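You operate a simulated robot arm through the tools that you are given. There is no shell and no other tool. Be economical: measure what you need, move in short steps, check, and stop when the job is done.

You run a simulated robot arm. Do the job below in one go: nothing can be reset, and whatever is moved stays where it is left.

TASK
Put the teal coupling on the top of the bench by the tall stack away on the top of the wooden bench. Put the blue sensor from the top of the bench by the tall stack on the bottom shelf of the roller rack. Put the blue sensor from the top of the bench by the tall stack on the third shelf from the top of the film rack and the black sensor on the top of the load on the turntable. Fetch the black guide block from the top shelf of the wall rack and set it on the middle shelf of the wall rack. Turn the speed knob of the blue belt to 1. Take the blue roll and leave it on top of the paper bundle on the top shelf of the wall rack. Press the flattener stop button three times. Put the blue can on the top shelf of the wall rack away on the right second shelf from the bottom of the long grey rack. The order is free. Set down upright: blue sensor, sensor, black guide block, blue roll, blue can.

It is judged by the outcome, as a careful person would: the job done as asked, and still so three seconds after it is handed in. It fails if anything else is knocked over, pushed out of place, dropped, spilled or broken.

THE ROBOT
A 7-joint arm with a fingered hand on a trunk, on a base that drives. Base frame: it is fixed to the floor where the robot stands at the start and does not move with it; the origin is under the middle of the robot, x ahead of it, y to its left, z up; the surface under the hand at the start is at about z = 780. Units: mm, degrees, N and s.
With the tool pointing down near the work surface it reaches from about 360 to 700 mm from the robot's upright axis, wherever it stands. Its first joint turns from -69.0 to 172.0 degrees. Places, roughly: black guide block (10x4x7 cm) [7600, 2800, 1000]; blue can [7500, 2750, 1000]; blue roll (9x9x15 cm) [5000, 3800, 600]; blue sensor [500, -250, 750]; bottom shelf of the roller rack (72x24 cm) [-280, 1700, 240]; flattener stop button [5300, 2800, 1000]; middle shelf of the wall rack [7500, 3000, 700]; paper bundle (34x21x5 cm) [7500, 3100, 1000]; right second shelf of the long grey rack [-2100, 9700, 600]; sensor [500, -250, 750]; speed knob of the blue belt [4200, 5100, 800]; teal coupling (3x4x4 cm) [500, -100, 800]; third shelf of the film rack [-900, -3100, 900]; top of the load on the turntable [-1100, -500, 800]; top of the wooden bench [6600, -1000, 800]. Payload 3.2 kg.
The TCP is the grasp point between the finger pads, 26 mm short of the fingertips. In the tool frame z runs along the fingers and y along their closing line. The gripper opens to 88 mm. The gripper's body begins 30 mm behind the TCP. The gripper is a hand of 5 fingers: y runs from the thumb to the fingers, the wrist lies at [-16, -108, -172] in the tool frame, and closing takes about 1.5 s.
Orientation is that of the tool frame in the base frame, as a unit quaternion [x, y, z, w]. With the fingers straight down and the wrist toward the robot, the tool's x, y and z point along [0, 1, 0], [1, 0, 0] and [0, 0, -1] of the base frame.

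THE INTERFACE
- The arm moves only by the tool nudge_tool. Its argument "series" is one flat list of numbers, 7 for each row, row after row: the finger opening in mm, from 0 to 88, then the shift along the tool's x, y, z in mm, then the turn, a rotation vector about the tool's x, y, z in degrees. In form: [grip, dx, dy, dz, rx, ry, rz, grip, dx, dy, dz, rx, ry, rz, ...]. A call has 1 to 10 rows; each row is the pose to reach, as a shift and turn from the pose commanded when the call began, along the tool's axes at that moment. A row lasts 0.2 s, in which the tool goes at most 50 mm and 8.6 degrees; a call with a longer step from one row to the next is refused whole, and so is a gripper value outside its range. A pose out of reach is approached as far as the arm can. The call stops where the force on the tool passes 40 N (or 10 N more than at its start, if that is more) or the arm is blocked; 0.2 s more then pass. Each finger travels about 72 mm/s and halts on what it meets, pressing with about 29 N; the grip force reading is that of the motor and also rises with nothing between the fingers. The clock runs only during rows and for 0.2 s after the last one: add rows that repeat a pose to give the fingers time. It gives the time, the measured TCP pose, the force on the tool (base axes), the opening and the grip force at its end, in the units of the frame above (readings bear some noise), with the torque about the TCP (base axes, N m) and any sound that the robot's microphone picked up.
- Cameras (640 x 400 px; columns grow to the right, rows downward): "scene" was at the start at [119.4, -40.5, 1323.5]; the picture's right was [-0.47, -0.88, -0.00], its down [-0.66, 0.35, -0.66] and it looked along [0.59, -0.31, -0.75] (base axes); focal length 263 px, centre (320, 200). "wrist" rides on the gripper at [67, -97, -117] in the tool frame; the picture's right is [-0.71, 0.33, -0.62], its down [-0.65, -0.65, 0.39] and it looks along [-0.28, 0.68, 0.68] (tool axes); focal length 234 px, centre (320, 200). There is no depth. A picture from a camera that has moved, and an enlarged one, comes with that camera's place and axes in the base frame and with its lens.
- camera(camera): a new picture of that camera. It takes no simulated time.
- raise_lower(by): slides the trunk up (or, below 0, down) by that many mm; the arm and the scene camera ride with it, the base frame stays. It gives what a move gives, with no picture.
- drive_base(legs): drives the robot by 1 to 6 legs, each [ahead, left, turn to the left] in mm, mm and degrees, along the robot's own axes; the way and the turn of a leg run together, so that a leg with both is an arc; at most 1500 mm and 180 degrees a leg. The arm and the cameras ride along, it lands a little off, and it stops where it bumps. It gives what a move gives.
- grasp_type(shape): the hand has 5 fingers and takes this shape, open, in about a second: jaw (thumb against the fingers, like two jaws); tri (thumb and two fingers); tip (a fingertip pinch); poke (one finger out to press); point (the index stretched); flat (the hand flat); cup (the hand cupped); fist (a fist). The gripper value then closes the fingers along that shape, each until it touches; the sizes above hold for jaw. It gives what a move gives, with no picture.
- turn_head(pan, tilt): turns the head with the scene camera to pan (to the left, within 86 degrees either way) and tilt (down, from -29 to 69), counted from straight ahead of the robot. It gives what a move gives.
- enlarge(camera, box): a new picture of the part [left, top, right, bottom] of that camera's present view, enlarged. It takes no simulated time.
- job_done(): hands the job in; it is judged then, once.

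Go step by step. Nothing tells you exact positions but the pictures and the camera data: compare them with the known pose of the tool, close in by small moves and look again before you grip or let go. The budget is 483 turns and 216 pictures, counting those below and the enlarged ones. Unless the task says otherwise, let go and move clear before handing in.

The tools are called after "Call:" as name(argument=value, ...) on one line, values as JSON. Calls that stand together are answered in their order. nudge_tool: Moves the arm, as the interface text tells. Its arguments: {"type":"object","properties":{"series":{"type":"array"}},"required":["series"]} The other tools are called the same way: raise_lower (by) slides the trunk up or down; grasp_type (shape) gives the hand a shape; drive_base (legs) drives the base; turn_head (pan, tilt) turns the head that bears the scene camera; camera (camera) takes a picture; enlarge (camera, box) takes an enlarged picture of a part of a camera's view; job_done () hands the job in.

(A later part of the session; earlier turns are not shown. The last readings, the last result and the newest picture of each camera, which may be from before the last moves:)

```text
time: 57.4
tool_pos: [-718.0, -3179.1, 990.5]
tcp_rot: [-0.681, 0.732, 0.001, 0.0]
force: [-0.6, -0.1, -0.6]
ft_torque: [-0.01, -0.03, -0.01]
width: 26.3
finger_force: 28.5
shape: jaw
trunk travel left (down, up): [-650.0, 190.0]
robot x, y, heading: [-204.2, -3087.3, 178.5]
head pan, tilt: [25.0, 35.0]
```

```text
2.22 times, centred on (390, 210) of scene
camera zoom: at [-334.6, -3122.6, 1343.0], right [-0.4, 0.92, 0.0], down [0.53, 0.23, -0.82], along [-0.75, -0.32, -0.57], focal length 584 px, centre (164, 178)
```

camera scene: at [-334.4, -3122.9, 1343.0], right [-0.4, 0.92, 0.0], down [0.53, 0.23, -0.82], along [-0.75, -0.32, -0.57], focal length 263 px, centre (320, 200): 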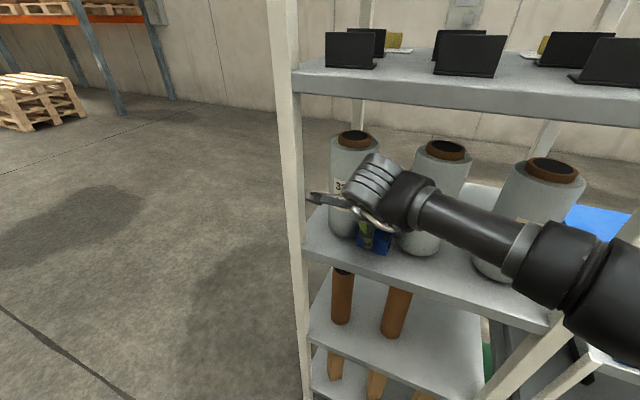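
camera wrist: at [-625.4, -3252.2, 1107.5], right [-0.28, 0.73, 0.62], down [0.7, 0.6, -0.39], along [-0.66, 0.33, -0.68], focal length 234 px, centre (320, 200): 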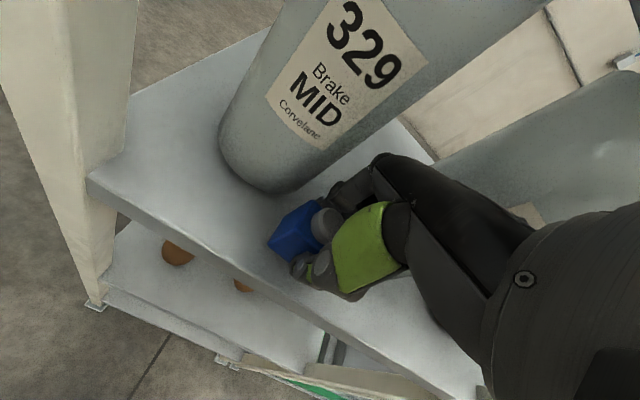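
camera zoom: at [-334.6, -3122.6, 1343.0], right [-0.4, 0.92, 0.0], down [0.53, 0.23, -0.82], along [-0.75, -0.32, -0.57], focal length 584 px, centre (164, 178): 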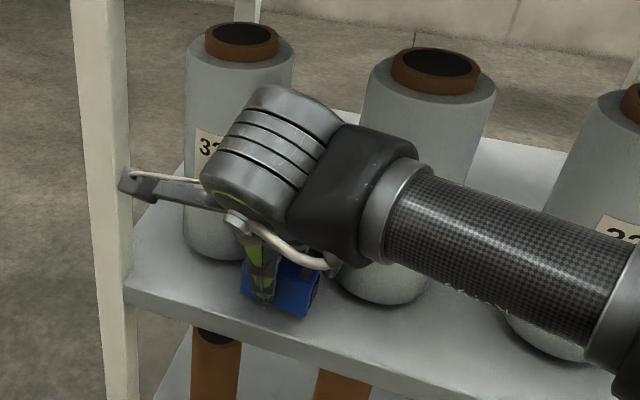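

Force is back to zero. I need a finer relative check of sensor vs. shelf edge, so I zoom the wrist camera.

Call:
enlarge(camera="wrist", box=[160, 160, 400, 360])

```text
2.00 times, centred on (280, 260) of wrist
camera zoom: at [-625.4, -3252.2, 1107.5], right [-0.28, 0.73, 0.62], down [0.7, 0.6, -0.39], along [-0.66, 0.33, -0.68], focal length 468 px, centre (400, 80)
```

zoom: 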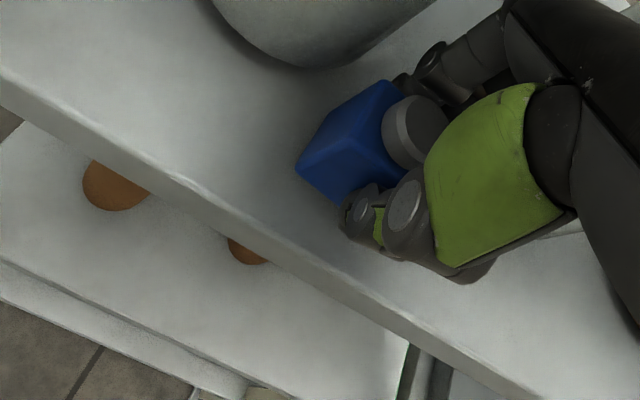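

The sensor's near face is about 15–20 mm inside the edge. Lowering in small steps, watching the force.

Call:
nudge_tool(series=[0, 0, 0, 3, 0, 0, 0, 0, 0, 0, 6, 0, 0, 0])

Call:
nudge_tool(series=[0, 0, 0, 3, 0, 0, 0, 0, 0, 0, 5, 0, 0, 0])

```text
time: 58.0
tool_pos: [-718.0, -3178.1, 985.2]
tcp_rot: [-0.681, 0.732, 0.0, 0.0]
force: [0.4, 0.0, -1.7]
ft_torque: [0.02, -0.01, -0.02]
width: 26.5
finger_force: 29.2
shape: jaw
trunk travel left (down, up): [-650.0, 190.0]
robot x, y, heading: [-202.6, -3084.1, 178.3]
head pan, tilt: [25.0, 35.0]
```

```text
time: 58.6
tool_pos: [-717.6, -3178.2, 978.7]
tcp_rot: [-0.682, 0.732, 0.0, 0.0]
force: [0.0, 0.6, -1.2]
ft_torque: [-0.03, 0.0, 0.01]
width: 26.2
finger_force: 28.9
shape: jaw
trunk travel left (down, up): [-650.0, 190.0]
robot x, y, heading: [-203.5, -3087.2, 178.2]
head pan, tilt: [25.0, 35.0]
```

Call:
nudge_tool(series=[0, 0, 0, 3, 0, 0, 0, 0, 0, 0, 5, 0, 0, 0])

Call:
nudge_tool(series=[0, 0, 0, 3, 0, 0, 0, 0, 0, 0, 5, 0, 0, 0])

Call:
enlarge(camera="wrist", box=[160, 160, 400, 360])

```text
time: 59.2
tool_pos: [-718.7, -3178.5, 977.0]
tcp_rot: [-0.681, 0.732, 0.001, -0.003]
force: [-2.9, -0.8, 13.9]
ft_torque: [-0.01, -0.11, 0.02]
width: 27.1
finger_force: 29.7
shape: jaw
trunk travel left (down, up): [-650.0, 190.0]
robot x, y, heading: [-203.3, -3090.3, 178.4]
head pan, tilt: [25.0, 35.0]
```

```text
time: 59.8
tool_pos: [-717.3, -3178.2, 975.4]
tcp_rot: [-0.681, 0.732, 0.002, -0.007]
force: [-5.3, 1.5, 38.1]
ft_torque: [0.04, 0.14, 0.03]
width: 29.0
finger_force: 28.8
shape: jaw
trunk travel left (down, up): [-650.0, 190.0]
robot x, y, heading: [-199.5, -3087.7, 178.5]
head pan, tilt: [25.0, 35.0]
```

```text
2.00 times, centred on (280, 260) of wrist
camera zoom: at [-622.5, -3251.0, 1091.5], right [-0.27, 0.73, 0.62], down [0.69, 0.6, -0.4], along [-0.67, 0.32, -0.67], focal length 468 px, centre (400, 80)
```

zoom: 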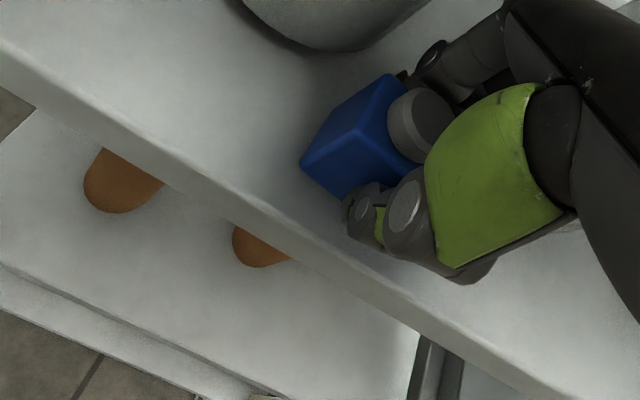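

Contact at TCP z≈977 (shelf z≈940). I'll ease the pressure, then open a little and rise.

Call:
nudge_tool(series=[0, 0, 0, -7, 0, 0, 0, 20, 0, 0, -7, 0, 0, 0, 30, 0, 0, -7, 0, 0, 0, 40, 0, 0, -7, 0, 0, 0, 48, 0, 0, -7, 0, 0, 0, 48, 0, 0, -7, 0, 0, 0])

Call:
enlarge(camera="wrist", box=[160, 160, 400, 360])

```text
time: 61.2
tool_pos: [-717.7, -3179.8, 973.9]
tcp_rot: [-0.681, 0.732, -0.001, 0.001]
force: [-0.4, -0.2, -0.7]
ft_torque: [-0.02, 0.02, -0.01]
width: 47.7
finger_force: 0.0
shape: jaw
trunk travel left (down, up): [-650.0, 190.0]
robot x, y, heading: [-203.7, -3084.5, 178.5]
head pan, tilt: [25.0, 35.0]
```

```text
2.00 times, centred on (280, 260) of wrist
camera zoom: at [-625.7, -3252.3, 1091.9], right [-0.28, 0.73, 0.62], down [0.7, 0.6, -0.39], along [-0.66, 0.33, -0.68], focal length 468 px, centre (400, 80)
```

zoom: 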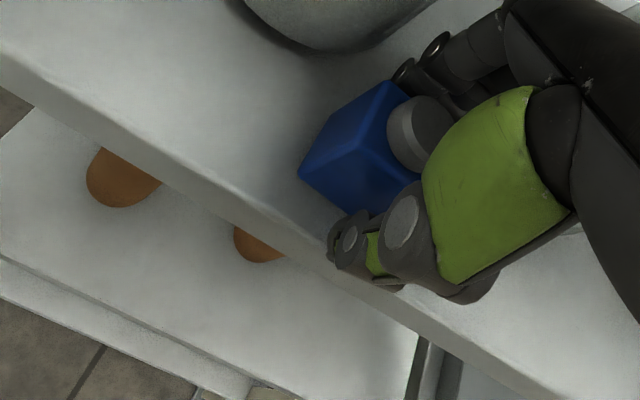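

Released and standing. Rising straight up, then backing out.

Call:
nudge_tool(series=[48, 0, 0, -25, 0, 0, 0, 48, 0, 0, -50, 0, 0, 0, 48, 0, 0, -75, 0, 0, 0, 48, 0, -40, -80, 0, 0, 0, 48, 0, -85, -80, 0, 0, 0, 48, 0, -130, -80, 0, 0, 0])

Call:
camera(camera="scene")

Call:
camera(camera="wrist")

```text
time: 62.6
tool_pos: [-584.0, -3186.9, 1055.7]
tcp_rot: [-0.681, 0.732, 0.0, 0.0]
force: [0.2, 0.2, 0.0]
ft_torque: [0.01, 0.02, 0.01]
width: 47.5
finger_force: 0.0
shape: jaw
trunk travel left (down, up): [-650.0, 190.0]
robot x, y, heading: [-202.4, -3083.4, 178.3]
head pan, tilt: [25.0, 35.0]
```

```text
174 pictures are left
camera scene: at [-332.9, -3122.3, 1343.2], right [-0.4, 0.92, 0.0], down [0.53, 0.23, -0.82], along [-0.75, -0.33, -0.57], focal length 263 px, centre (320, 200)
```

scene: 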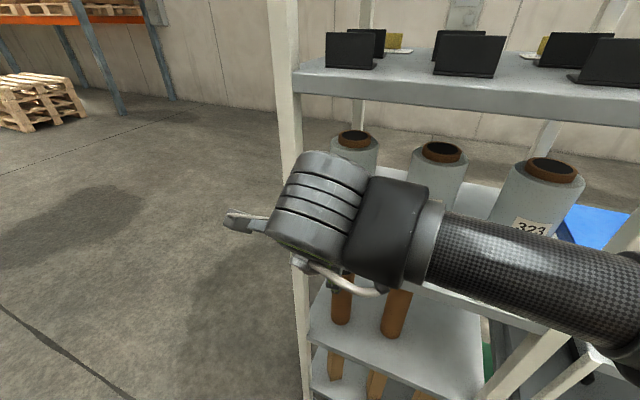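

```text
173 pictures are left
camera wrist: at [-491.0, -3260.5, 1172.1], right [-0.28, 0.73, 0.62], down [0.7, 0.6, -0.39], along [-0.66, 0.33, -0.68], focal length 234 px, centre (320, 200)
```

wrist: 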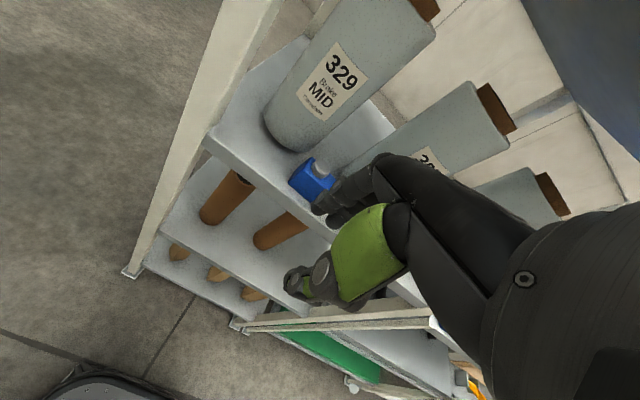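

The blue sensor stands on the third shelf. Next the black sensor: back away, turn round and go back along the bench.

Call:
drive_base(legs=[[-150, 0, 0], [0, 0, -178.5], [0, 1400, 0], [0, 1130, 0]])

Call:
turn_head(pan=0, tilt=45)

Call:
camera(camera="scene")

Call:
camera(camera="wrist")

```text
time: 83.2
tool_pos: [329.3, -459.6, 1055.5]
tcp_rot: [0.726, 0.688, 0.0, -0.001]
force: [0.4, -0.3, 0.1]
ft_torque: [0.0, -0.02, 0.01]
width: 47.2
finger_force: 0.0
shape: jaw
trunk travel left (down, up): [-650.0, 190.0]
robot x, y, heading: [-47.7, -567.5, -0.4]
head pan, tilt: [25.0, 35.0]
```

```text
time: 84.1
tool_pos: [329.6, -460.4, 1053.8]
tcp_rot: [0.726, 0.688, 0.0, 0.0]
force: [0.3, 0.5, 0.0]
ft_torque: [0.01, 0.01, 0.01]
width: 47.8
finger_force: 0.0
shape: jaw
trunk travel left (down, up): [-650.0, 190.0]
robot x, y, heading: [-51.4, -568.9, -0.9]
head pan, tilt: [0.0, 45.0]
```

```text
172 pictures are left
camera scene: at [81.6, -572.5, 1328.2], right [-0.01, -1.0, 0.0], down [-0.71, 0.01, -0.71], along [0.71, -0.01, -0.71], focal length 263 px, centre (320, 200)
```

scene: 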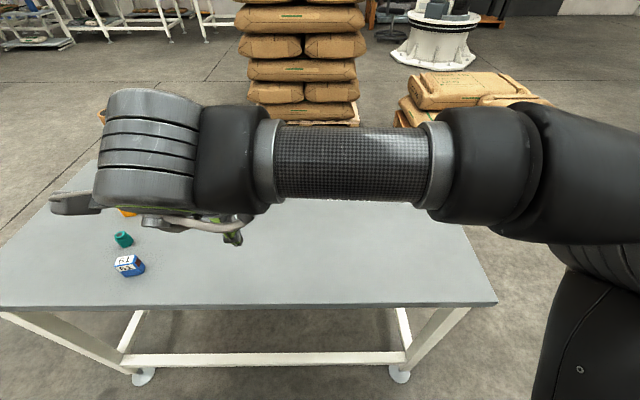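

```text
171 pictures are left
camera wrist: at [235.9, -388.2, 1171.7], right [0.29, -0.72, 0.62], down [-0.69, -0.61, -0.39], along [0.66, -0.31, -0.68], focal length 234 px, centre (320, 200)
```

wrist: 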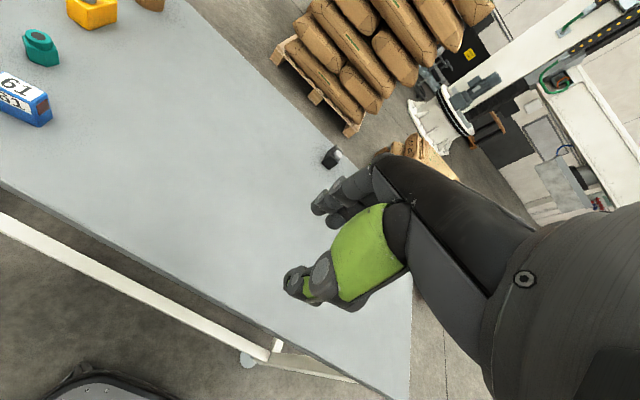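

The black sensor is near (750, -538) by the far edge. I'll drive up to the bench and look closer.

Call:
drive_base(legs=[[115, 0, 0]])

Call:
nudge_tool(series=[88, -10, 45, 0, 0, 0, 0, 88, -20, 90, 0, 0, 0, 0, 88, -30, 135, 20, 0, 0, 0, 88, -40, 170, 40, 0, 0, 0, 88, -50, 200, 60, 0, 0, 0])

Call:
camera(camera="wrist")

Call:
camera(camera="scene")

```text
time: 85.3
tool_pos: [442.7, -461.6, 1053.4]
tcp_rot: [0.725, 0.688, 0.0, -0.001]
force: [0.9, 0.2, 0.5]
ft_torque: [-0.04, 0.01, 0.02]
width: 47.4
finger_force: 0.0
shape: jaw
trunk travel left (down, up): [-650.0, 190.0]
robot x, y, heading: [59.9, -570.3, -0.5]
head pan, tilt: [0.0, 45.0]
```

```text
refused: row 3 steps farther than a row can; nothing moved
```

```text
170 pictures are left
camera wrist: at [349.2, -389.2, 1171.6], right [0.29, -0.72, 0.62], down [-0.69, -0.61, -0.39], along [0.66, -0.31, -0.68], focal length 234 px, centre (320, 200)
```

wrist: 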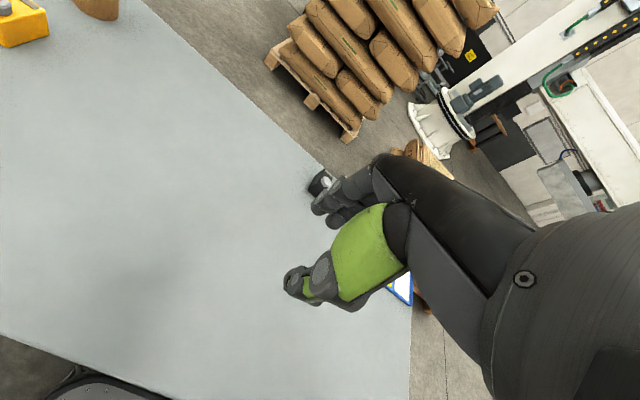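

```text
169 pictures are left
camera scene: at [195.2, -573.7, 1328.1], right [-0.01, -1.0, 0.0], down [-0.71, 0.01, -0.71], along [0.71, -0.01, -0.71], focal length 263 px, centre (320, 200)
```

scene: 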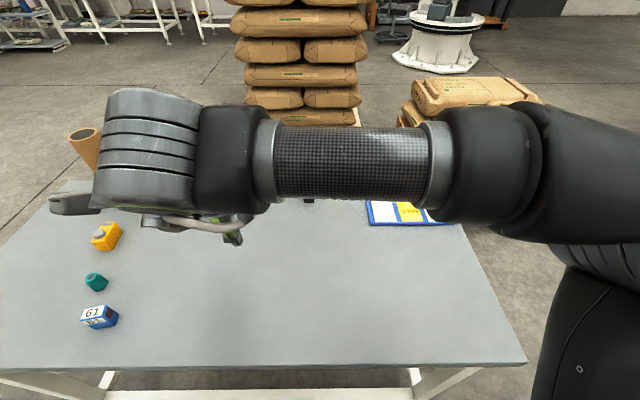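

Retrying with legal steps.

Call:
nudge_tool(series=[88, -5, 40, 10, 0, 0, 0, 88, -10, 80, 20, 0, 0, 0, 88, -15, 120, 35, 0, 0, 0, 88, -15, 155, 55, 0, 0, 0, 88, -15, 180, 75, 0, 0, 0])

Call:
camera(camera="wrist")

Call:
camera(camera="scene")

```text
time: 86.5
tool_pos: [621.8, -484.3, 977.0]
tcp_rot: [0.725, 0.688, 0.0, -0.001]
force: [-0.2, 0.0, 0.7]
ft_torque: [-0.06, 0.03, 0.0]
width: 87.9
finger_force: 0.2
shape: jaw
trunk travel left (down, up): [-650.0, 190.0]
robot x, y, heading: [66.2, -571.7, -0.6]
head pan, tilt: [0.0, 45.0]
```

```text
168 pictures are left
camera wrist: at [528.1, -412.6, 1094.9], right [0.29, -0.72, 0.62], down [-0.69, -0.61, -0.39], along [0.66, -0.31, -0.68], focal length 234 px, centre (320, 200)
```

wrist: 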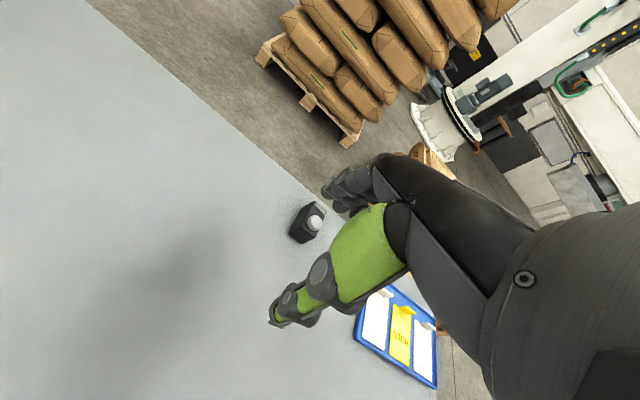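

```text
167 pictures are left
camera scene: at [195.6, -573.7, 1328.1], right [-0.01, -1.0, 0.0], down [-0.71, 0.01, -0.71], along [0.71, -0.01, -0.71], focal length 263 px, centre (320, 200)
```

scene: 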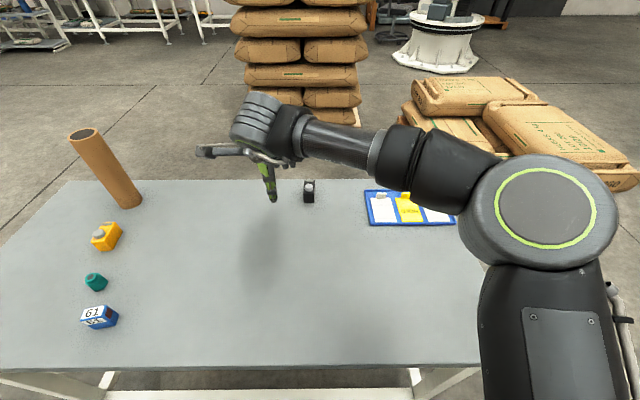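

Call:
enlarge(camera="scene", box=[280, 165, 350, 215])

Call:
enlarge(camera="wrist", box=[260, 180, 380, 260])

```text
8.00 times, centred on (315, 190) of scene
camera zoom: at [195.6, -573.7, 1328.1], right [-0.01, -1.0, 0.0], down [-0.71, 0.01, -0.71], along [0.71, -0.01, -0.71], focal length 2103 px, centre (360, 280)
```

zoom: 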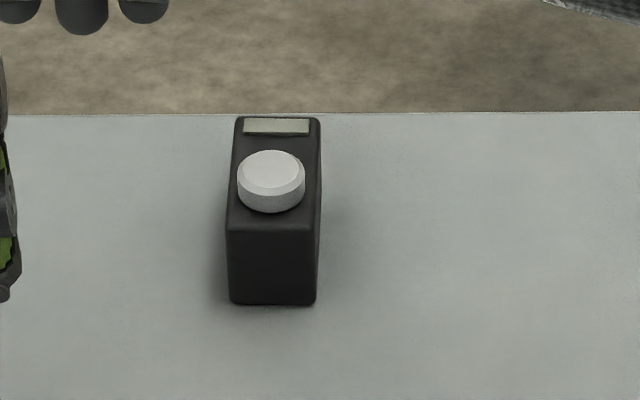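

```text
5.00 times, centred on (320, 220) of wrist
camera zoom: at [528.1, -412.6, 1094.9], right [0.29, -0.72, 0.62], down [-0.69, -0.61, -0.39], along [0.66, -0.31, -0.68], focal length 1171 px, centre (320, 100)
```

zoom: 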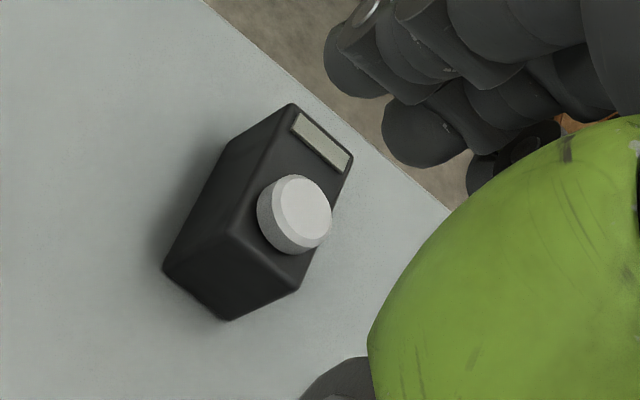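

The black sensor is 59×31 mm, long axis along x, centred at about (760, -549). I'll hover above it.

Call:
nudge_tool(series=[88, -15, 38, 10, 0, 0, -1, 88, -30, 76, 20, 0, 0, -2, 88, -45, 112, 35, 0, 0, -3, 88, -58, 141, 60, 0, 0, -3, 88, -58, 141, 77, 0, 0, -3])

Call:
camera(camera="wrist")

Call:
enlarge(camera="scene", box=[260, 130, 400, 230])

```text
time: 87.7
tool_pos: [760.1, -550.1, 901.7]
tcp_rot: [0.706, 0.708, 0.0, 0.001]
force: [0.1, 0.4, -0.1]
ft_torque: [0.02, -0.03, -0.01]
width: 87.6
finger_force: 0.0
shape: jaw
trunk travel left (down, up): [-650.0, 190.0]
robot x, y, heading: [66.5, -565.0, -0.8]
head pan, tilt: [0.0, 45.0]
```

```text
164 pictures are left
camera wrist: at [662.6, -484.0, 1018.8], right [0.33, -0.71, 0.62], down [-0.65, -0.65, -0.39], along [0.68, -0.28, -0.68], focal length 234 px, centre (320, 200)
```

wrist: 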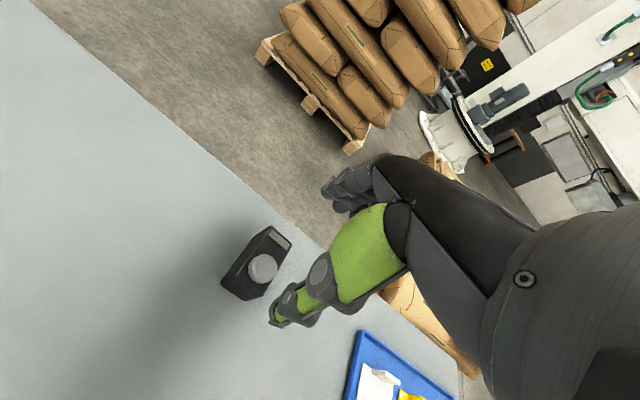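

```text
4.00 times, centred on (330, 180) of scene
camera zoom: at [194.5, -574.3, 1328.2], right [-0.01, -1.0, 0.0], down [-0.71, 0.01, -0.71], along [0.71, -0.01, -0.71], focal length 1051 px, centre (280, 280)
```

zoom: 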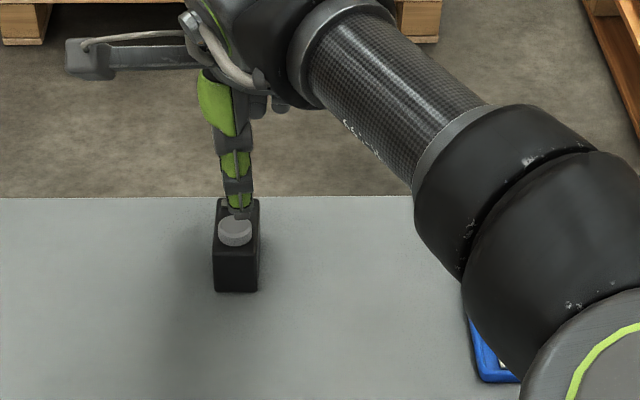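

Call:
enlarge(camera="wrist", box=[200, 210, 320, 320])

```text
3.64 times, centred on (260, 265) of wrist
camera zoom: at [662.6, -484.0, 1018.8], right [0.33, -0.71, 0.62], down [-0.65, -0.65, -0.39], along [0.68, -0.28, -0.68], focal length 852 px, centre (538, -36)
```

zoom: 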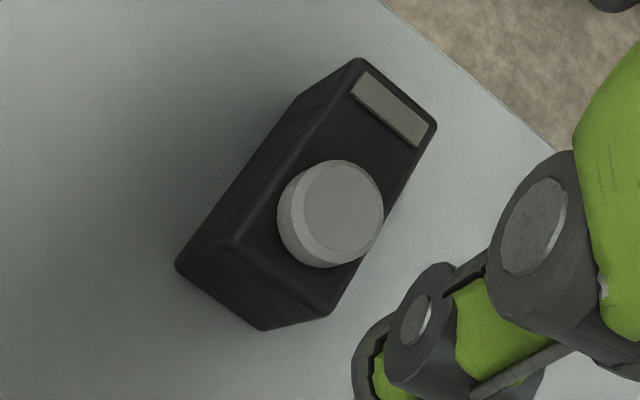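

Centre confirmed at (759, -546). Descending and closing.

Call:
nudge_tool(series=[88, 4, -1, 30, 0, 0, 0, 88, 4, -1, 60, 0, 0, 0, 88, 4, -1, 85, 0, 0, 0, 40, 4, -1, 85, 0, 0, 0, 20, 4, -1, 85, 0, 0, 0, 0, 4, -1, 85, 0, 0, 0, 0, 4, -1, 85, 0, 0, 0])

Call:
nudge_tool(series=[0, 0, 0, -30, 0, 0, 0, 0, 0, 0, -75, 0, 0, 0, 0, 0, 0, -115, 0, 0, 0, 0, 0, 0, -150, 0, 0, 0])

Call:
camera(camera="wrist")

Call:
camera(camera="scene")

```text
time: 89.3
tool_pos: [758.7, -544.9, 816.2]
tcp_rot: [0.707, 0.707, 0.0, 0.0]
force: [-0.7, 0.5, 1.3]
ft_torque: [-0.02, 0.09, -0.05]
width: 58.9
finger_force: 29.1
shape: jaw
trunk travel left (down, up): [-650.0, 190.0]
robot x, y, heading: [63.7, -567.6, -0.6]
head pan, tilt: [0.0, 45.0]
```

```text
time: 90.3
tool_pos: [755.3, -545.8, 966.8]
tcp_rot: [0.707, 0.707, 0.001, 0.0]
force: [0.4, -0.7, -0.9]
ft_torque: [-0.02, -0.01, 0.01]
width: 58.8
finger_force: 29.4
shape: jaw
trunk travel left (down, up): [-650.0, 190.0]
robot x, y, heading: [59.8, -571.3, -0.5]
head pan, tilt: [0.0, 45.0]
```

```text
161 pictures are left
camera wrist: at [657.9, -480.0, 1083.0], right [0.33, -0.71, 0.62], down [-0.65, -0.65, -0.39], along [0.68, -0.28, -0.68], focal length 234 px, centre (320, 200)
```

wrist: 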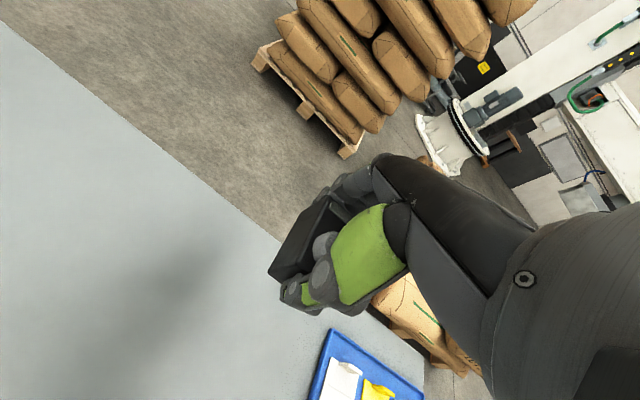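

```text
160 pictures are left
camera scene: at [194.1, -573.2, 1328.2], right [-0.01, -1.0, 0.0], down [-0.71, 0.01, -0.71], along [0.71, -0.01, -0.71], focal length 263 px, centre (320, 200)
```

scene: 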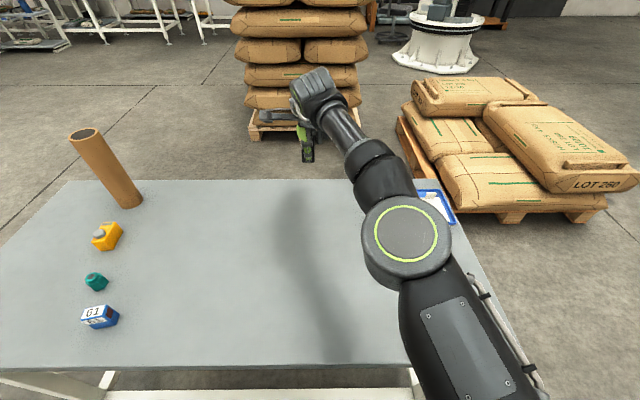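

Black sensor held. Tuck the arm, back away and turn round to face the turntable.

Call:
nudge_tool(series=[0, 10, -38, -10, 0, 0, 0, 0, 20, -76, -20, 0, 0, 0, 0, 30, -114, -30, 0, 0, 0, 0, 40, -152, -40, 0, 0, 0, 0, 50, -190, -50, 0, 0, 0, 0, 60, -228, -60, 0, 0, 0, 0, 70, -266, -70, 0, 0, 0, 0, 80, -304, -80, 0, 0, 0, 0, 90, -340, -85, 0, 0, 0])

Call:
drive_base(legs=[[-160, 0, 0], [0, 0, 180]])

Call:
turn_head(pan=-10, tilt=25)

Call:
camera(camera="scene")

```text
time: 92.3
tool_pos: [417.2, -456.9, 1054.7]
tcp_rot: [0.708, 0.707, 0.001, 0.0]
force: [0.2, 0.5, -0.9]
ft_torque: [-0.02, 0.01, 0.0]
width: 58.3
finger_force: 29.1
shape: jaw
trunk travel left (down, up): [-650.0, 190.0]
robot x, y, heading: [61.8, -568.7, -0.7]
head pan, tilt: [0.0, 45.0]
```

```text
time: 100.9
tool_pos: [-462.6, -650.6, 1054.1]
tcp_rot: [-0.678, 0.735, 0.0, 0.0]
force: [-0.2, 0.0, -1.1]
ft_torque: [-0.01, 0.0, 0.03]
width: 58.0
finger_force: 29.1
shape: jaw
trunk travel left (down, up): [-650.0, 190.0]
robot x, y, heading: [-97.5, -569.5, 174.8]
head pan, tilt: [0.0, 45.0]
```

```text
time: 101.7
tool_pos: [-462.0, -650.1, 1053.8]
tcp_rot: [-0.678, 0.735, 0.0, 0.001]
force: [-0.5, -0.1, -0.8]
ft_torque: [0.02, -0.01, -0.01]
width: 58.2
finger_force: 29.1
shape: jaw
trunk travel left (down, up): [-650.0, 190.0]
robot x, y, heading: [-96.2, -564.8, 174.5]
head pan, tilt: [-10.0, 25.0]
```

```text
159 pictures are left
camera scene: at [-236.2, -542.2, 1358.6], right [0.26, 0.97, 0.0], down [0.41, -0.11, -0.91], along [-0.87, 0.24, -0.42], focal length 263 px, centre (320, 200)
```

scene: 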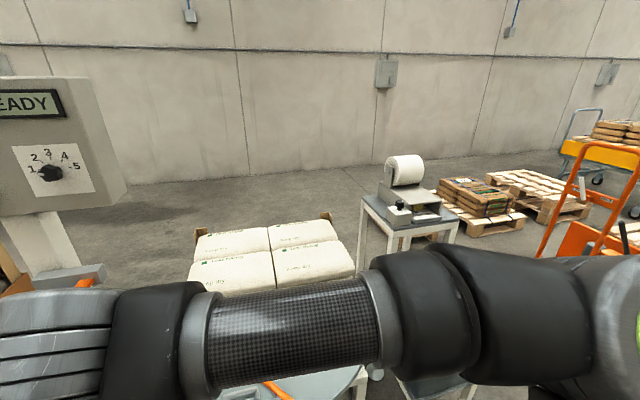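

The turntable load (2×2 white sacks) is ahead, top roughly z≈800. I'll look further down to see the near edge and floor clearance.

Call:
turn_head(pan=-20, tilt=50)

Call:
camera(camera="scene")

Call:
camera(camera="wrist")

```text
time: 102.6
tool_pos: [-461.2, -650.4, 1054.2]
tcp_rot: [-0.678, 0.735, 0.0, 0.0]
force: [1.0, 1.0, -0.9]
ft_torque: [-0.03, 0.01, -0.02]
width: 58.2
finger_force: 29.1
shape: jaw
trunk travel left (down, up): [-650.0, 190.0]
robot x, y, heading: [-97.0, -569.8, 174.9]
head pan, tilt: [-20.0, 50.0]
```

```text
158 pictures are left
camera scene: at [-217.1, -533.5, 1321.3], right [0.43, 0.91, 0.0], down [0.69, -0.33, -0.64], along [-0.58, 0.27, -0.77], focal length 263 px, centre (320, 200)
```

scene: 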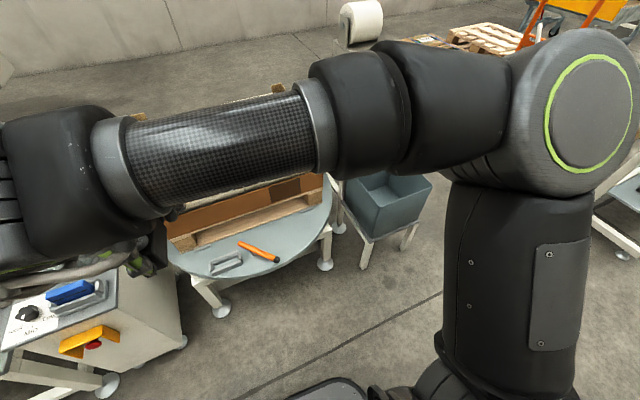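

```text
157 pictures are left
camera wrist: at [-370.0, -725.3, 1170.8], right [-0.27, 0.73, 0.62], down [0.7, 0.59, -0.39], along [-0.66, 0.33, -0.68], focal length 234 px, centre (320, 200)
```

wrist: 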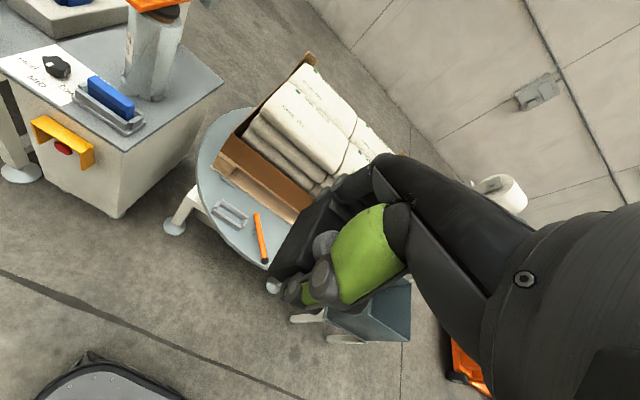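

The load's sack top spans about x -1170…-815, y -780…-250. I'll move closer and bring the sensor over the near-right sack.

Call:
drive_base(legs=[[210, -80, 0]])

Call:
nudge_tool(series=[0, -35, 25, 0, 0, 0, 0, 0, -70, 50, 0, 0, 0, 0, 0, -105, 75, 0, 0, 0, 0, 0, -140, 100, 0, 0, 0, 0, 0, -150, 130, 20, 0, 0, 0, 0, -150, 160, 40, 0, 0, 0])

Call:
camera(camera="wrist")

Call:
turn_head(pan=0, tilt=40)

Call:
camera(camera="scene")

```text
time: 104.3
tool_pos: [-659.1, -549.5, 1053.5]
tcp_rot: [-0.677, 0.736, 0.0, 0.0]
force: [-0.7, 0.0, -0.5]
ft_torque: [-0.02, -0.02, -0.02]
width: 58.1
finger_force: 29.5
shape: jaw
trunk travel left (down, up): [-650.0, 190.0]
robot x, y, heading: [-294.0, -468.9, 174.5]
head pan, tilt: [-20.0, 50.0]
```

```text
time: 105.7
tool_pos: [-805.9, -385.9, 1013.6]
tcp_rot: [-0.677, 0.736, -0.001, -0.001]
force: [-1.0, 0.3, -1.4]
ft_torque: [0.01, 0.02, 0.01]
width: 57.9
finger_force: 29.4
shape: jaw
trunk travel left (down, up): [-650.0, 190.0]
robot x, y, heading: [-293.9, -467.2, 174.5]
head pan, tilt: [-20.0, 50.0]
```

```text
156 pictures are left
camera wrist: at [-714.3, -460.9, 1130.1], right [-0.27, 0.73, 0.62], down [0.71, 0.59, -0.39], along [-0.65, 0.33, -0.68], focal length 234 px, centre (320, 200)
```

wrist: 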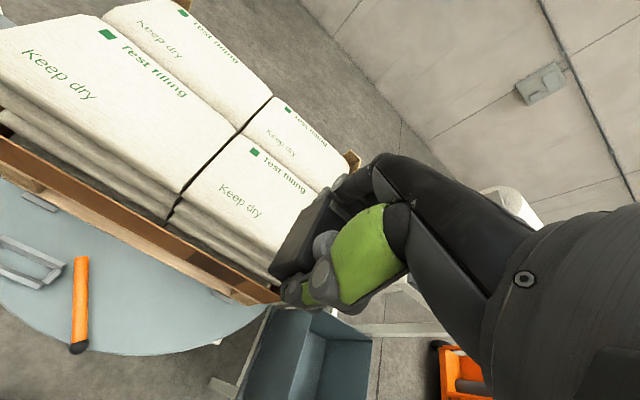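

```text
time: 106.5
tool_pos: [-805.0, -385.9, 1014.4]
tcp_rot: [-0.677, 0.736, 0.0, 0.0]
force: [0.2, 0.4, -2.1]
ft_torque: [0.01, -0.02, -0.02]
width: 57.9
finger_force: 28.9
shape: jaw
trunk travel left (down, up): [-650.0, 190.0]
robot x, y, heading: [-294.9, -466.6, 174.5]
head pan, tilt: [0.0, 40.0]
```

```text
155 pictures are left
camera scene: at [-426.9, -457.9, 1335.3], right [0.1, 1.0, 0.0], down [0.64, -0.06, -0.77], along [-0.76, 0.07, -0.64], focal length 263 px, centre (320, 200)
```

scene: 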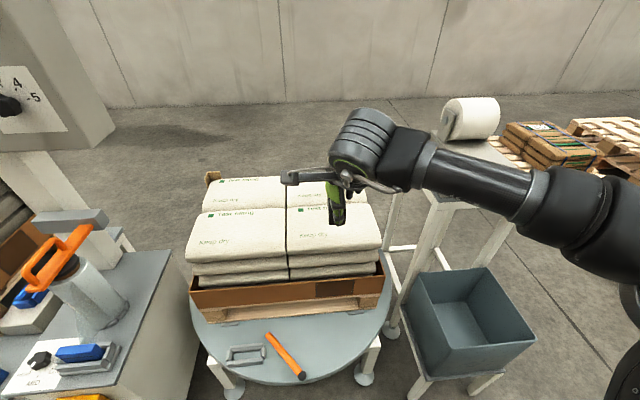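

The near-right sack is centred around (-930, -385), top z≈800–820. I'll move over it and descend to just above.

Call:
nudge_tool(series=[0, 4, 42, 20, 0, 0, 0, 0, 8, 84, 45, 0, 0, 0, 0, 10, 124, 70, 0, 0, 0, 0, 10, 124, 110, 0, 0, 0, 0, 10, 124, 135, 0, 0, 0])

Call:
camera(camera="wrist")

Call:
enlarge(camera="scene", box=[180, 80, 440, 300])

```text
time: 107.7
tool_pos: [-928.1, -386.3, 878.4]
tcp_rot: [-0.676, 0.736, 0.001, 0.0]
force: [-0.7, 0.5, -1.0]
ft_torque: [0.03, 0.02, -0.01]
width: 58.0
finger_force: 29.0
shape: jaw
trunk travel left (down, up): [-650.0, 190.0]
robot x, y, heading: [-294.8, -465.9, 174.7]
head pan, tilt: [0.0, 40.0]
```

```text
154 pictures are left
camera wrist: at [-835.9, -460.9, 996.6], right [-0.27, 0.73, 0.62], down [0.71, 0.59, -0.39], along [-0.65, 0.34, -0.68], focal length 234 px, centre (320, 200)
```

wrist: 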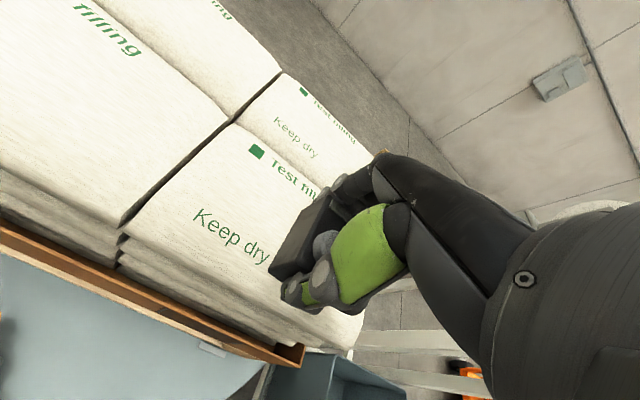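

```text
1.82 times, centred on (310, 190) of scene
camera zoom: at [-427.6, -458.0, 1335.3], right [0.09, 1.0, 0.0], down [0.64, -0.06, -0.77], along [-0.76, 0.07, -0.64], focal length 478 px, centre (338, 218)
```

zoom: 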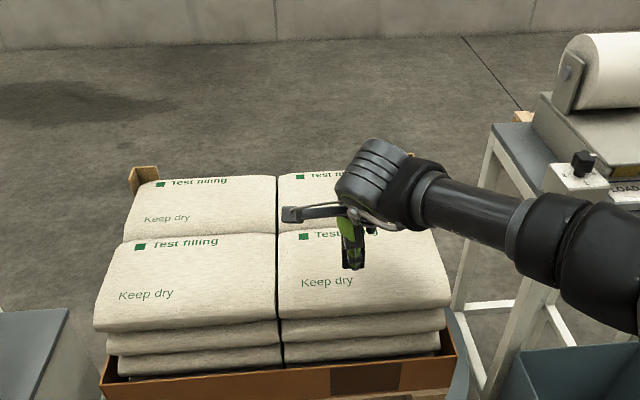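

Good position over the sack. Lowering in small steps until contact.

Call:
nudge_tool(series=[0, 0, 0, 8, 0, 0, 0, 0, 0, 0, 16, 0, 0, 0, 0, 0, 0, 22, 0, 0, 0])

Call:
nudge_tool(series=[0, 0, 0, 4, 0, 0, 0, 0, 0, 0, 7, 0, 0, 0])

Call:
nudge_tool(series=[0, 0, 0, 4, 0, 0, 0, 0, 0, 0, 7, 0, 0, 0])

```text
time: 108.5
tool_pos: [-927.9, -384.7, 857.0]
tcp_rot: [-0.677, 0.736, 0.0, 0.0]
force: [-0.5, 0.2, -0.3]
ft_torque: [0.01, 0.0, 0.01]
width: 57.9
finger_force: 29.5
shape: jaw
trunk travel left (down, up): [-650.0, 190.0]
robot x, y, heading: [-293.7, -465.5, 174.8]
head pan, tilt: [0.0, 40.0]
```

```text
time: 109.1
tool_pos: [-928.6, -386.3, 851.0]
tcp_rot: [-0.676, 0.737, 0.0, 0.0]
force: [0.0, -0.4, -0.5]
ft_torque: [0.0, 0.01, -0.01]
width: 58.0
finger_force: 29.1
shape: jaw
trunk travel left (down, up): [-650.0, 190.0]
robot x, y, heading: [-294.5, -467.9, 174.5]
head pan, tilt: [0.0, 40.0]
```

```text
time: 109.7
tool_pos: [-927.3, -386.8, 843.4]
tcp_rot: [-0.676, 0.737, 0.001, -0.001]
force: [-0.8, 0.0, -1.1]
ft_torque: [-0.05, 0.01, 0.02]
width: 57.8
finger_force: 29.0
shape: jaw
trunk travel left (down, up): [-650.0, 190.0]
robot x, y, heading: [-290.1, -468.1, 174.4]
head pan, tilt: [0.0, 40.0]
```

Call:
nudge_tool(series=[0, 0, 0, 3, 0, 0, 0, 0, 0, 0, 6, 0, 0, 0])

Call:
nudge_tool(series=[0, 0, 0, 3, 0, 0, 0, 0, 0, 0, 6, 0, 0, 0])

Call:
enlarge(camera="wrist", box=[180, 140, 420, 340])

```text
time: 110.3
tool_pos: [-926.8, -386.1, 837.1]
tcp_rot: [-0.676, 0.737, 0.0, 0.0]
force: [-0.3, -0.3, -1.1]
ft_torque: [0.01, -0.01, -0.01]
width: 57.9
finger_force: 29.0
shape: jaw
trunk travel left (down, up): [-650.0, 190.0]
robot x, y, heading: [-293.0, -467.3, 174.8]
head pan, tilt: [0.0, 40.0]
```

```text
time: 110.9
tool_pos: [-927.3, -387.1, 831.1]
tcp_rot: [-0.677, 0.736, 0.0, 0.0]
force: [0.1, 0.2, -0.7]
ft_torque: [-0.03, 0.0, 0.01]
width: 57.9
finger_force: 29.4
shape: jaw
trunk travel left (down, up): [-650.0, 190.0]
robot x, y, heading: [-294.9, -470.7, 174.5]
head pan, tilt: [0.0, 40.0]
```

```text
2.00 times, centred on (300, 240) of wrist
camera zoom: at [-836.4, -461.6, 947.9], right [-0.27, 0.73, 0.62], down [0.71, 0.59, -0.39], along [-0.65, 0.33, -0.68], focal length 468 px, centre (360, 120)
```

zoom: 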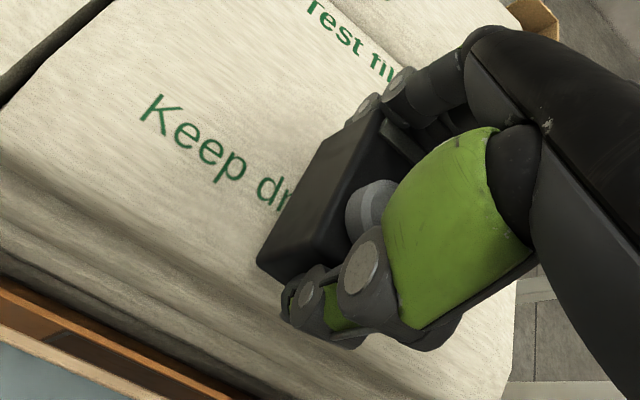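

Call:
nudge_tool(series=[0, 0, 0, 3, 0, 0, 0, 0, 0, 0, 6, 0, 0, 0])

Call:
nudge_tool(series=[0, 0, 0, 3, 0, 0, 0, 0, 0, 0, 6, 0, 0, 0])

Call:
nudge_tool(series=[0, 0, 0, 3, 0, 0, 0, 0, 0, 0, 5, 0, 0, 0])

```text
time: 111.5
tool_pos: [-928.0, -386.5, 824.2]
tcp_rot: [-0.675, 0.737, 0.0, 0.0]
force: [0.6, -0.3, -1.1]
ft_torque: [0.03, -0.02, -0.02]
width: 57.7
finger_force: 29.1
shape: jaw
trunk travel left (down, up): [-650.0, 190.0]
robot x, y, heading: [-291.0, -466.9, 174.4]
head pan, tilt: [0.0, 40.0]
```

```text
time: 112.1
tool_pos: [-929.1, -386.3, 819.5]
tcp_rot: [-0.677, 0.736, 0.0, 0.0]
force: [0.5, 0.0, -1.6]
ft_torque: [0.02, -0.01, -0.01]
width: 57.8
finger_force: 29.2
shape: jaw
trunk travel left (down, up): [-650.0, 190.0]
robot x, y, heading: [-289.0, -468.3, 174.6]
head pan, tilt: [0.0, 40.0]
```

```text
time: 112.7
tool_pos: [-928.4, -385.6, 814.3]
tcp_rot: [-0.677, 0.736, 0.0, 0.0]
force: [0.2, 0.5, -2.2]
ft_torque: [0.01, -0.02, 0.0]
width: 57.7
finger_force: 28.9
shape: jaw
trunk travel left (down, up): [-650.0, 190.0]
robot x, y, heading: [-292.9, -469.3, 174.5]
head pan, tilt: [0.0, 40.0]
```

Call:
enlarge(camera="wrist", box=[180, 140, 420, 340])

Call:
enlarge(camera="scene", box=[270, 150, 410, 260])

```text
2.00 times, centred on (300, 240) of wrist
camera zoom: at [-836.6, -461.1, 930.7], right [-0.27, 0.73, 0.62], down [0.71, 0.59, -0.39], along [-0.65, 0.34, -0.68], focal length 468 px, centre (360, 120)
```

zoom: 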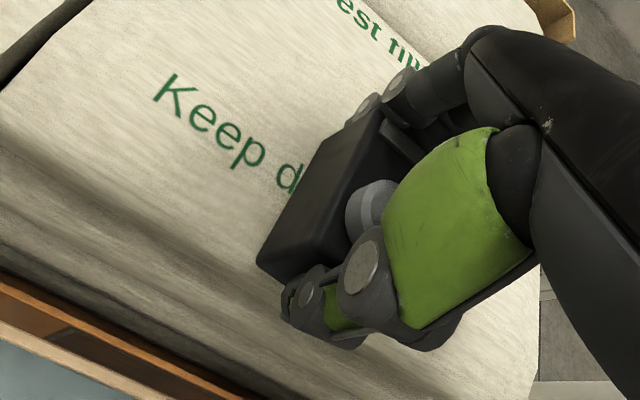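

```text
3.64 times, centred on (340, 205) of scene
camera zoom: at [-426.9, -458.0, 1335.4], right [0.09, 1.0, 0.0], down [0.64, -0.06, -0.77], along [-0.76, 0.07, -0.64], focal length 956 px, centre (247, 182)
```

zoom: 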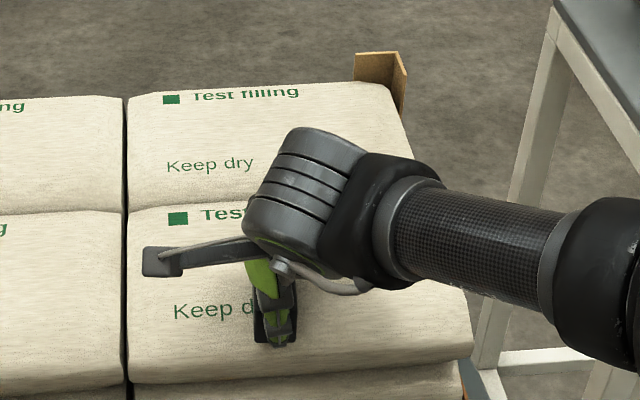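

Triangulation puts the sack surface around z≈770–780, so contact is near. Continuing gently.

Call:
nudge_tool(series=[0, 0, 0, 3, 0, 0, 0, 0, 0, 0, 5, 0, 0, 0])

Call:
nudge_tool(series=[0, 0, 0, 2, 0, 0, 0, 0, 0, 0, 5, 0, 0, 0])

Call:
nudge_tool(series=[0, 0, 0, 2, 0, 0, 0, 0, 0, 0, 4, 0, 0, 0])

```text
time: 113.3
tool_pos: [-928.2, -386.0, 810.0]
tcp_rot: [-0.676, 0.737, 0.001, -0.001]
force: [1.4, 1.0, 3.9]
ft_torque: [-0.03, 0.14, -0.01]
width: 58.0
finger_force: 29.0
shape: jaw
trunk travel left (down, up): [-650.0, 190.0]
robot x, y, heading: [-291.2, -468.1, 174.4]
head pan, tilt: [0.0, 40.0]
```

```text
time: 113.9
tool_pos: [-928.0, -385.5, 808.7]
tcp_rot: [-0.676, 0.737, 0.003, -0.005]
force: [-1.5, 2.0, 18.9]
ft_torque: [-0.12, 0.15, -0.05]
width: 57.9
finger_force: 28.8
shape: jaw
trunk travel left (down, up): [-650.0, 190.0]
robot x, y, heading: [-290.0, -466.0, 174.6]
head pan, tilt: [0.0, 40.0]
```

```text
time: 114.5
tool_pos: [-926.3, -387.0, 808.4]
tcp_rot: [-0.676, 0.737, 0.004, -0.006]
force: [-3.1, 2.8, 32.9]
ft_torque: [-0.08, 0.25, -0.11]
width: 58.1
finger_force: 28.3
shape: jaw
trunk travel left (down, up): [-650.0, 190.0]
robot x, y, heading: [-290.6, -466.2, 174.7]
head pan, tilt: [0.0, 40.0]
```

Contact at TCP z≈810. Ease off, release and lift.

Call:
nudge_tool(series=[0, 0, 0, -8, 0, 0, 0, 60, 0, 0, -8, 0, 0, 0, 70, 0, 0, -8, 0, 0, 0, 80, 0, 0, -8, 0, 0, 0, 84, 0, 0, -8, 0, 0, 0, 84, 0, 0, -30, 0, 0, 0, 84, 0, 0, -70, 0, 0, 0, 84, 0, 0, -120, 0, 0, 0])

Call:
camera(camera="wrist")

Call:
enlarge(camera="scene", box=[180, 120, 420, 320])

```text
time: 116.3
tool_pos: [-925.8, -386.3, 920.6]
tcp_rot: [-0.677, 0.736, 0.001, 0.0]
force: [0.4, -0.6, 1.0]
ft_torque: [-0.02, 0.01, 0.01]
width: 84.0
finger_force: 0.0
shape: jaw
trunk travel left (down, up): [-650.0, 190.0]
robot x, y, heading: [-291.7, -468.3, 174.6]
head pan, tilt: [0.0, 40.0]
```

```text
149 pictures are left
camera wrist: at [-835.0, -461.3, 1037.5], right [-0.27, 0.73, 0.62], down [0.71, 0.59, -0.39], along [-0.65, 0.33, -0.68], focal length 234 px, centre (320, 200)
```

wrist: 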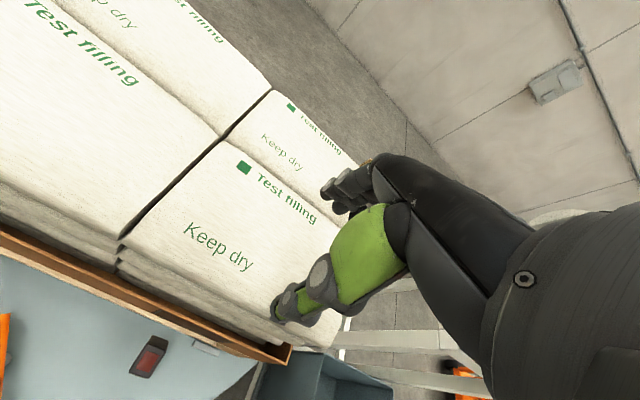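

```text
2.00 times, centred on (300, 220) of scene
camera zoom: at [-425.7, -458.2, 1335.5], right [0.09, 1.0, 0.0], down [0.64, -0.06, -0.77], along [-0.76, 0.07, -0.64], focal length 526 px, centre (360, 160)
```

zoom: 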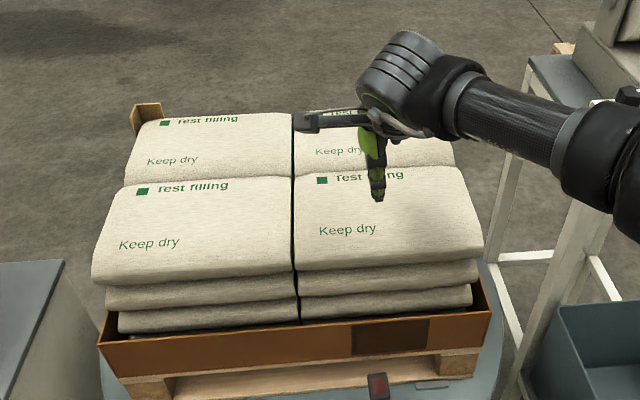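

The black sensor slipped off onto the turntable plate in front of the load. I need to see how it lies and recover it.

Call:
enlarge(camera="wrist", box=[60, 280, 300, 400])

Call:
turn_head(pan=0, tilt=55)

Call:
camera(camera="scene")

```text
2.67 times, centred on (180, 340) of wrist
camera zoom: at [-835.0, -461.3, 1037.5], right [-0.27, 0.73, 0.62], down [0.71, 0.59, -0.39], along [-0.65, 0.33, -0.68], focal length 624 px, centre (693, -173)
```

zoom: 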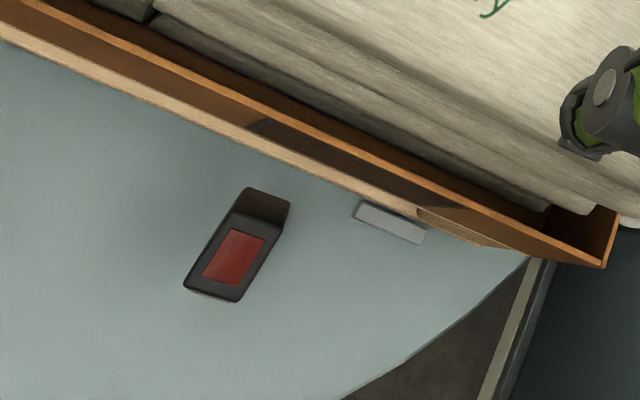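

```text
time: 117.1
tool_pos: [-926.2, -386.0, 919.9]
tcp_rot: [-0.677, 0.736, 0.0, 0.0]
force: [-0.7, -0.2, 0.3]
ft_torque: [0.0, 0.0, 0.02]
width: 84.1
finger_force: 0.0
shape: jaw
trunk travel left (down, up): [-650.0, 190.0]
robot x, y, heading: [-295.6, -463.7, 174.7]
head pan, tilt: [0.0, 55.0]
```

```text
146 pictures are left
camera scene: at [-413.9, -459.2, 1314.8], right [0.09, 1.0, 0.0], down [0.82, -0.08, -0.57], along [-0.57, 0.05, -0.82], focal length 263 px, centre (320, 200)
```

scene: 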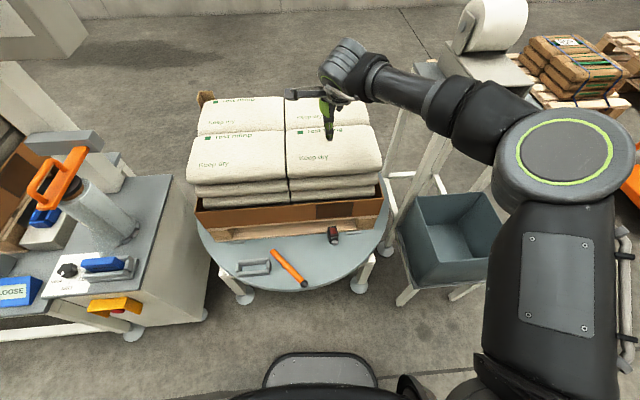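

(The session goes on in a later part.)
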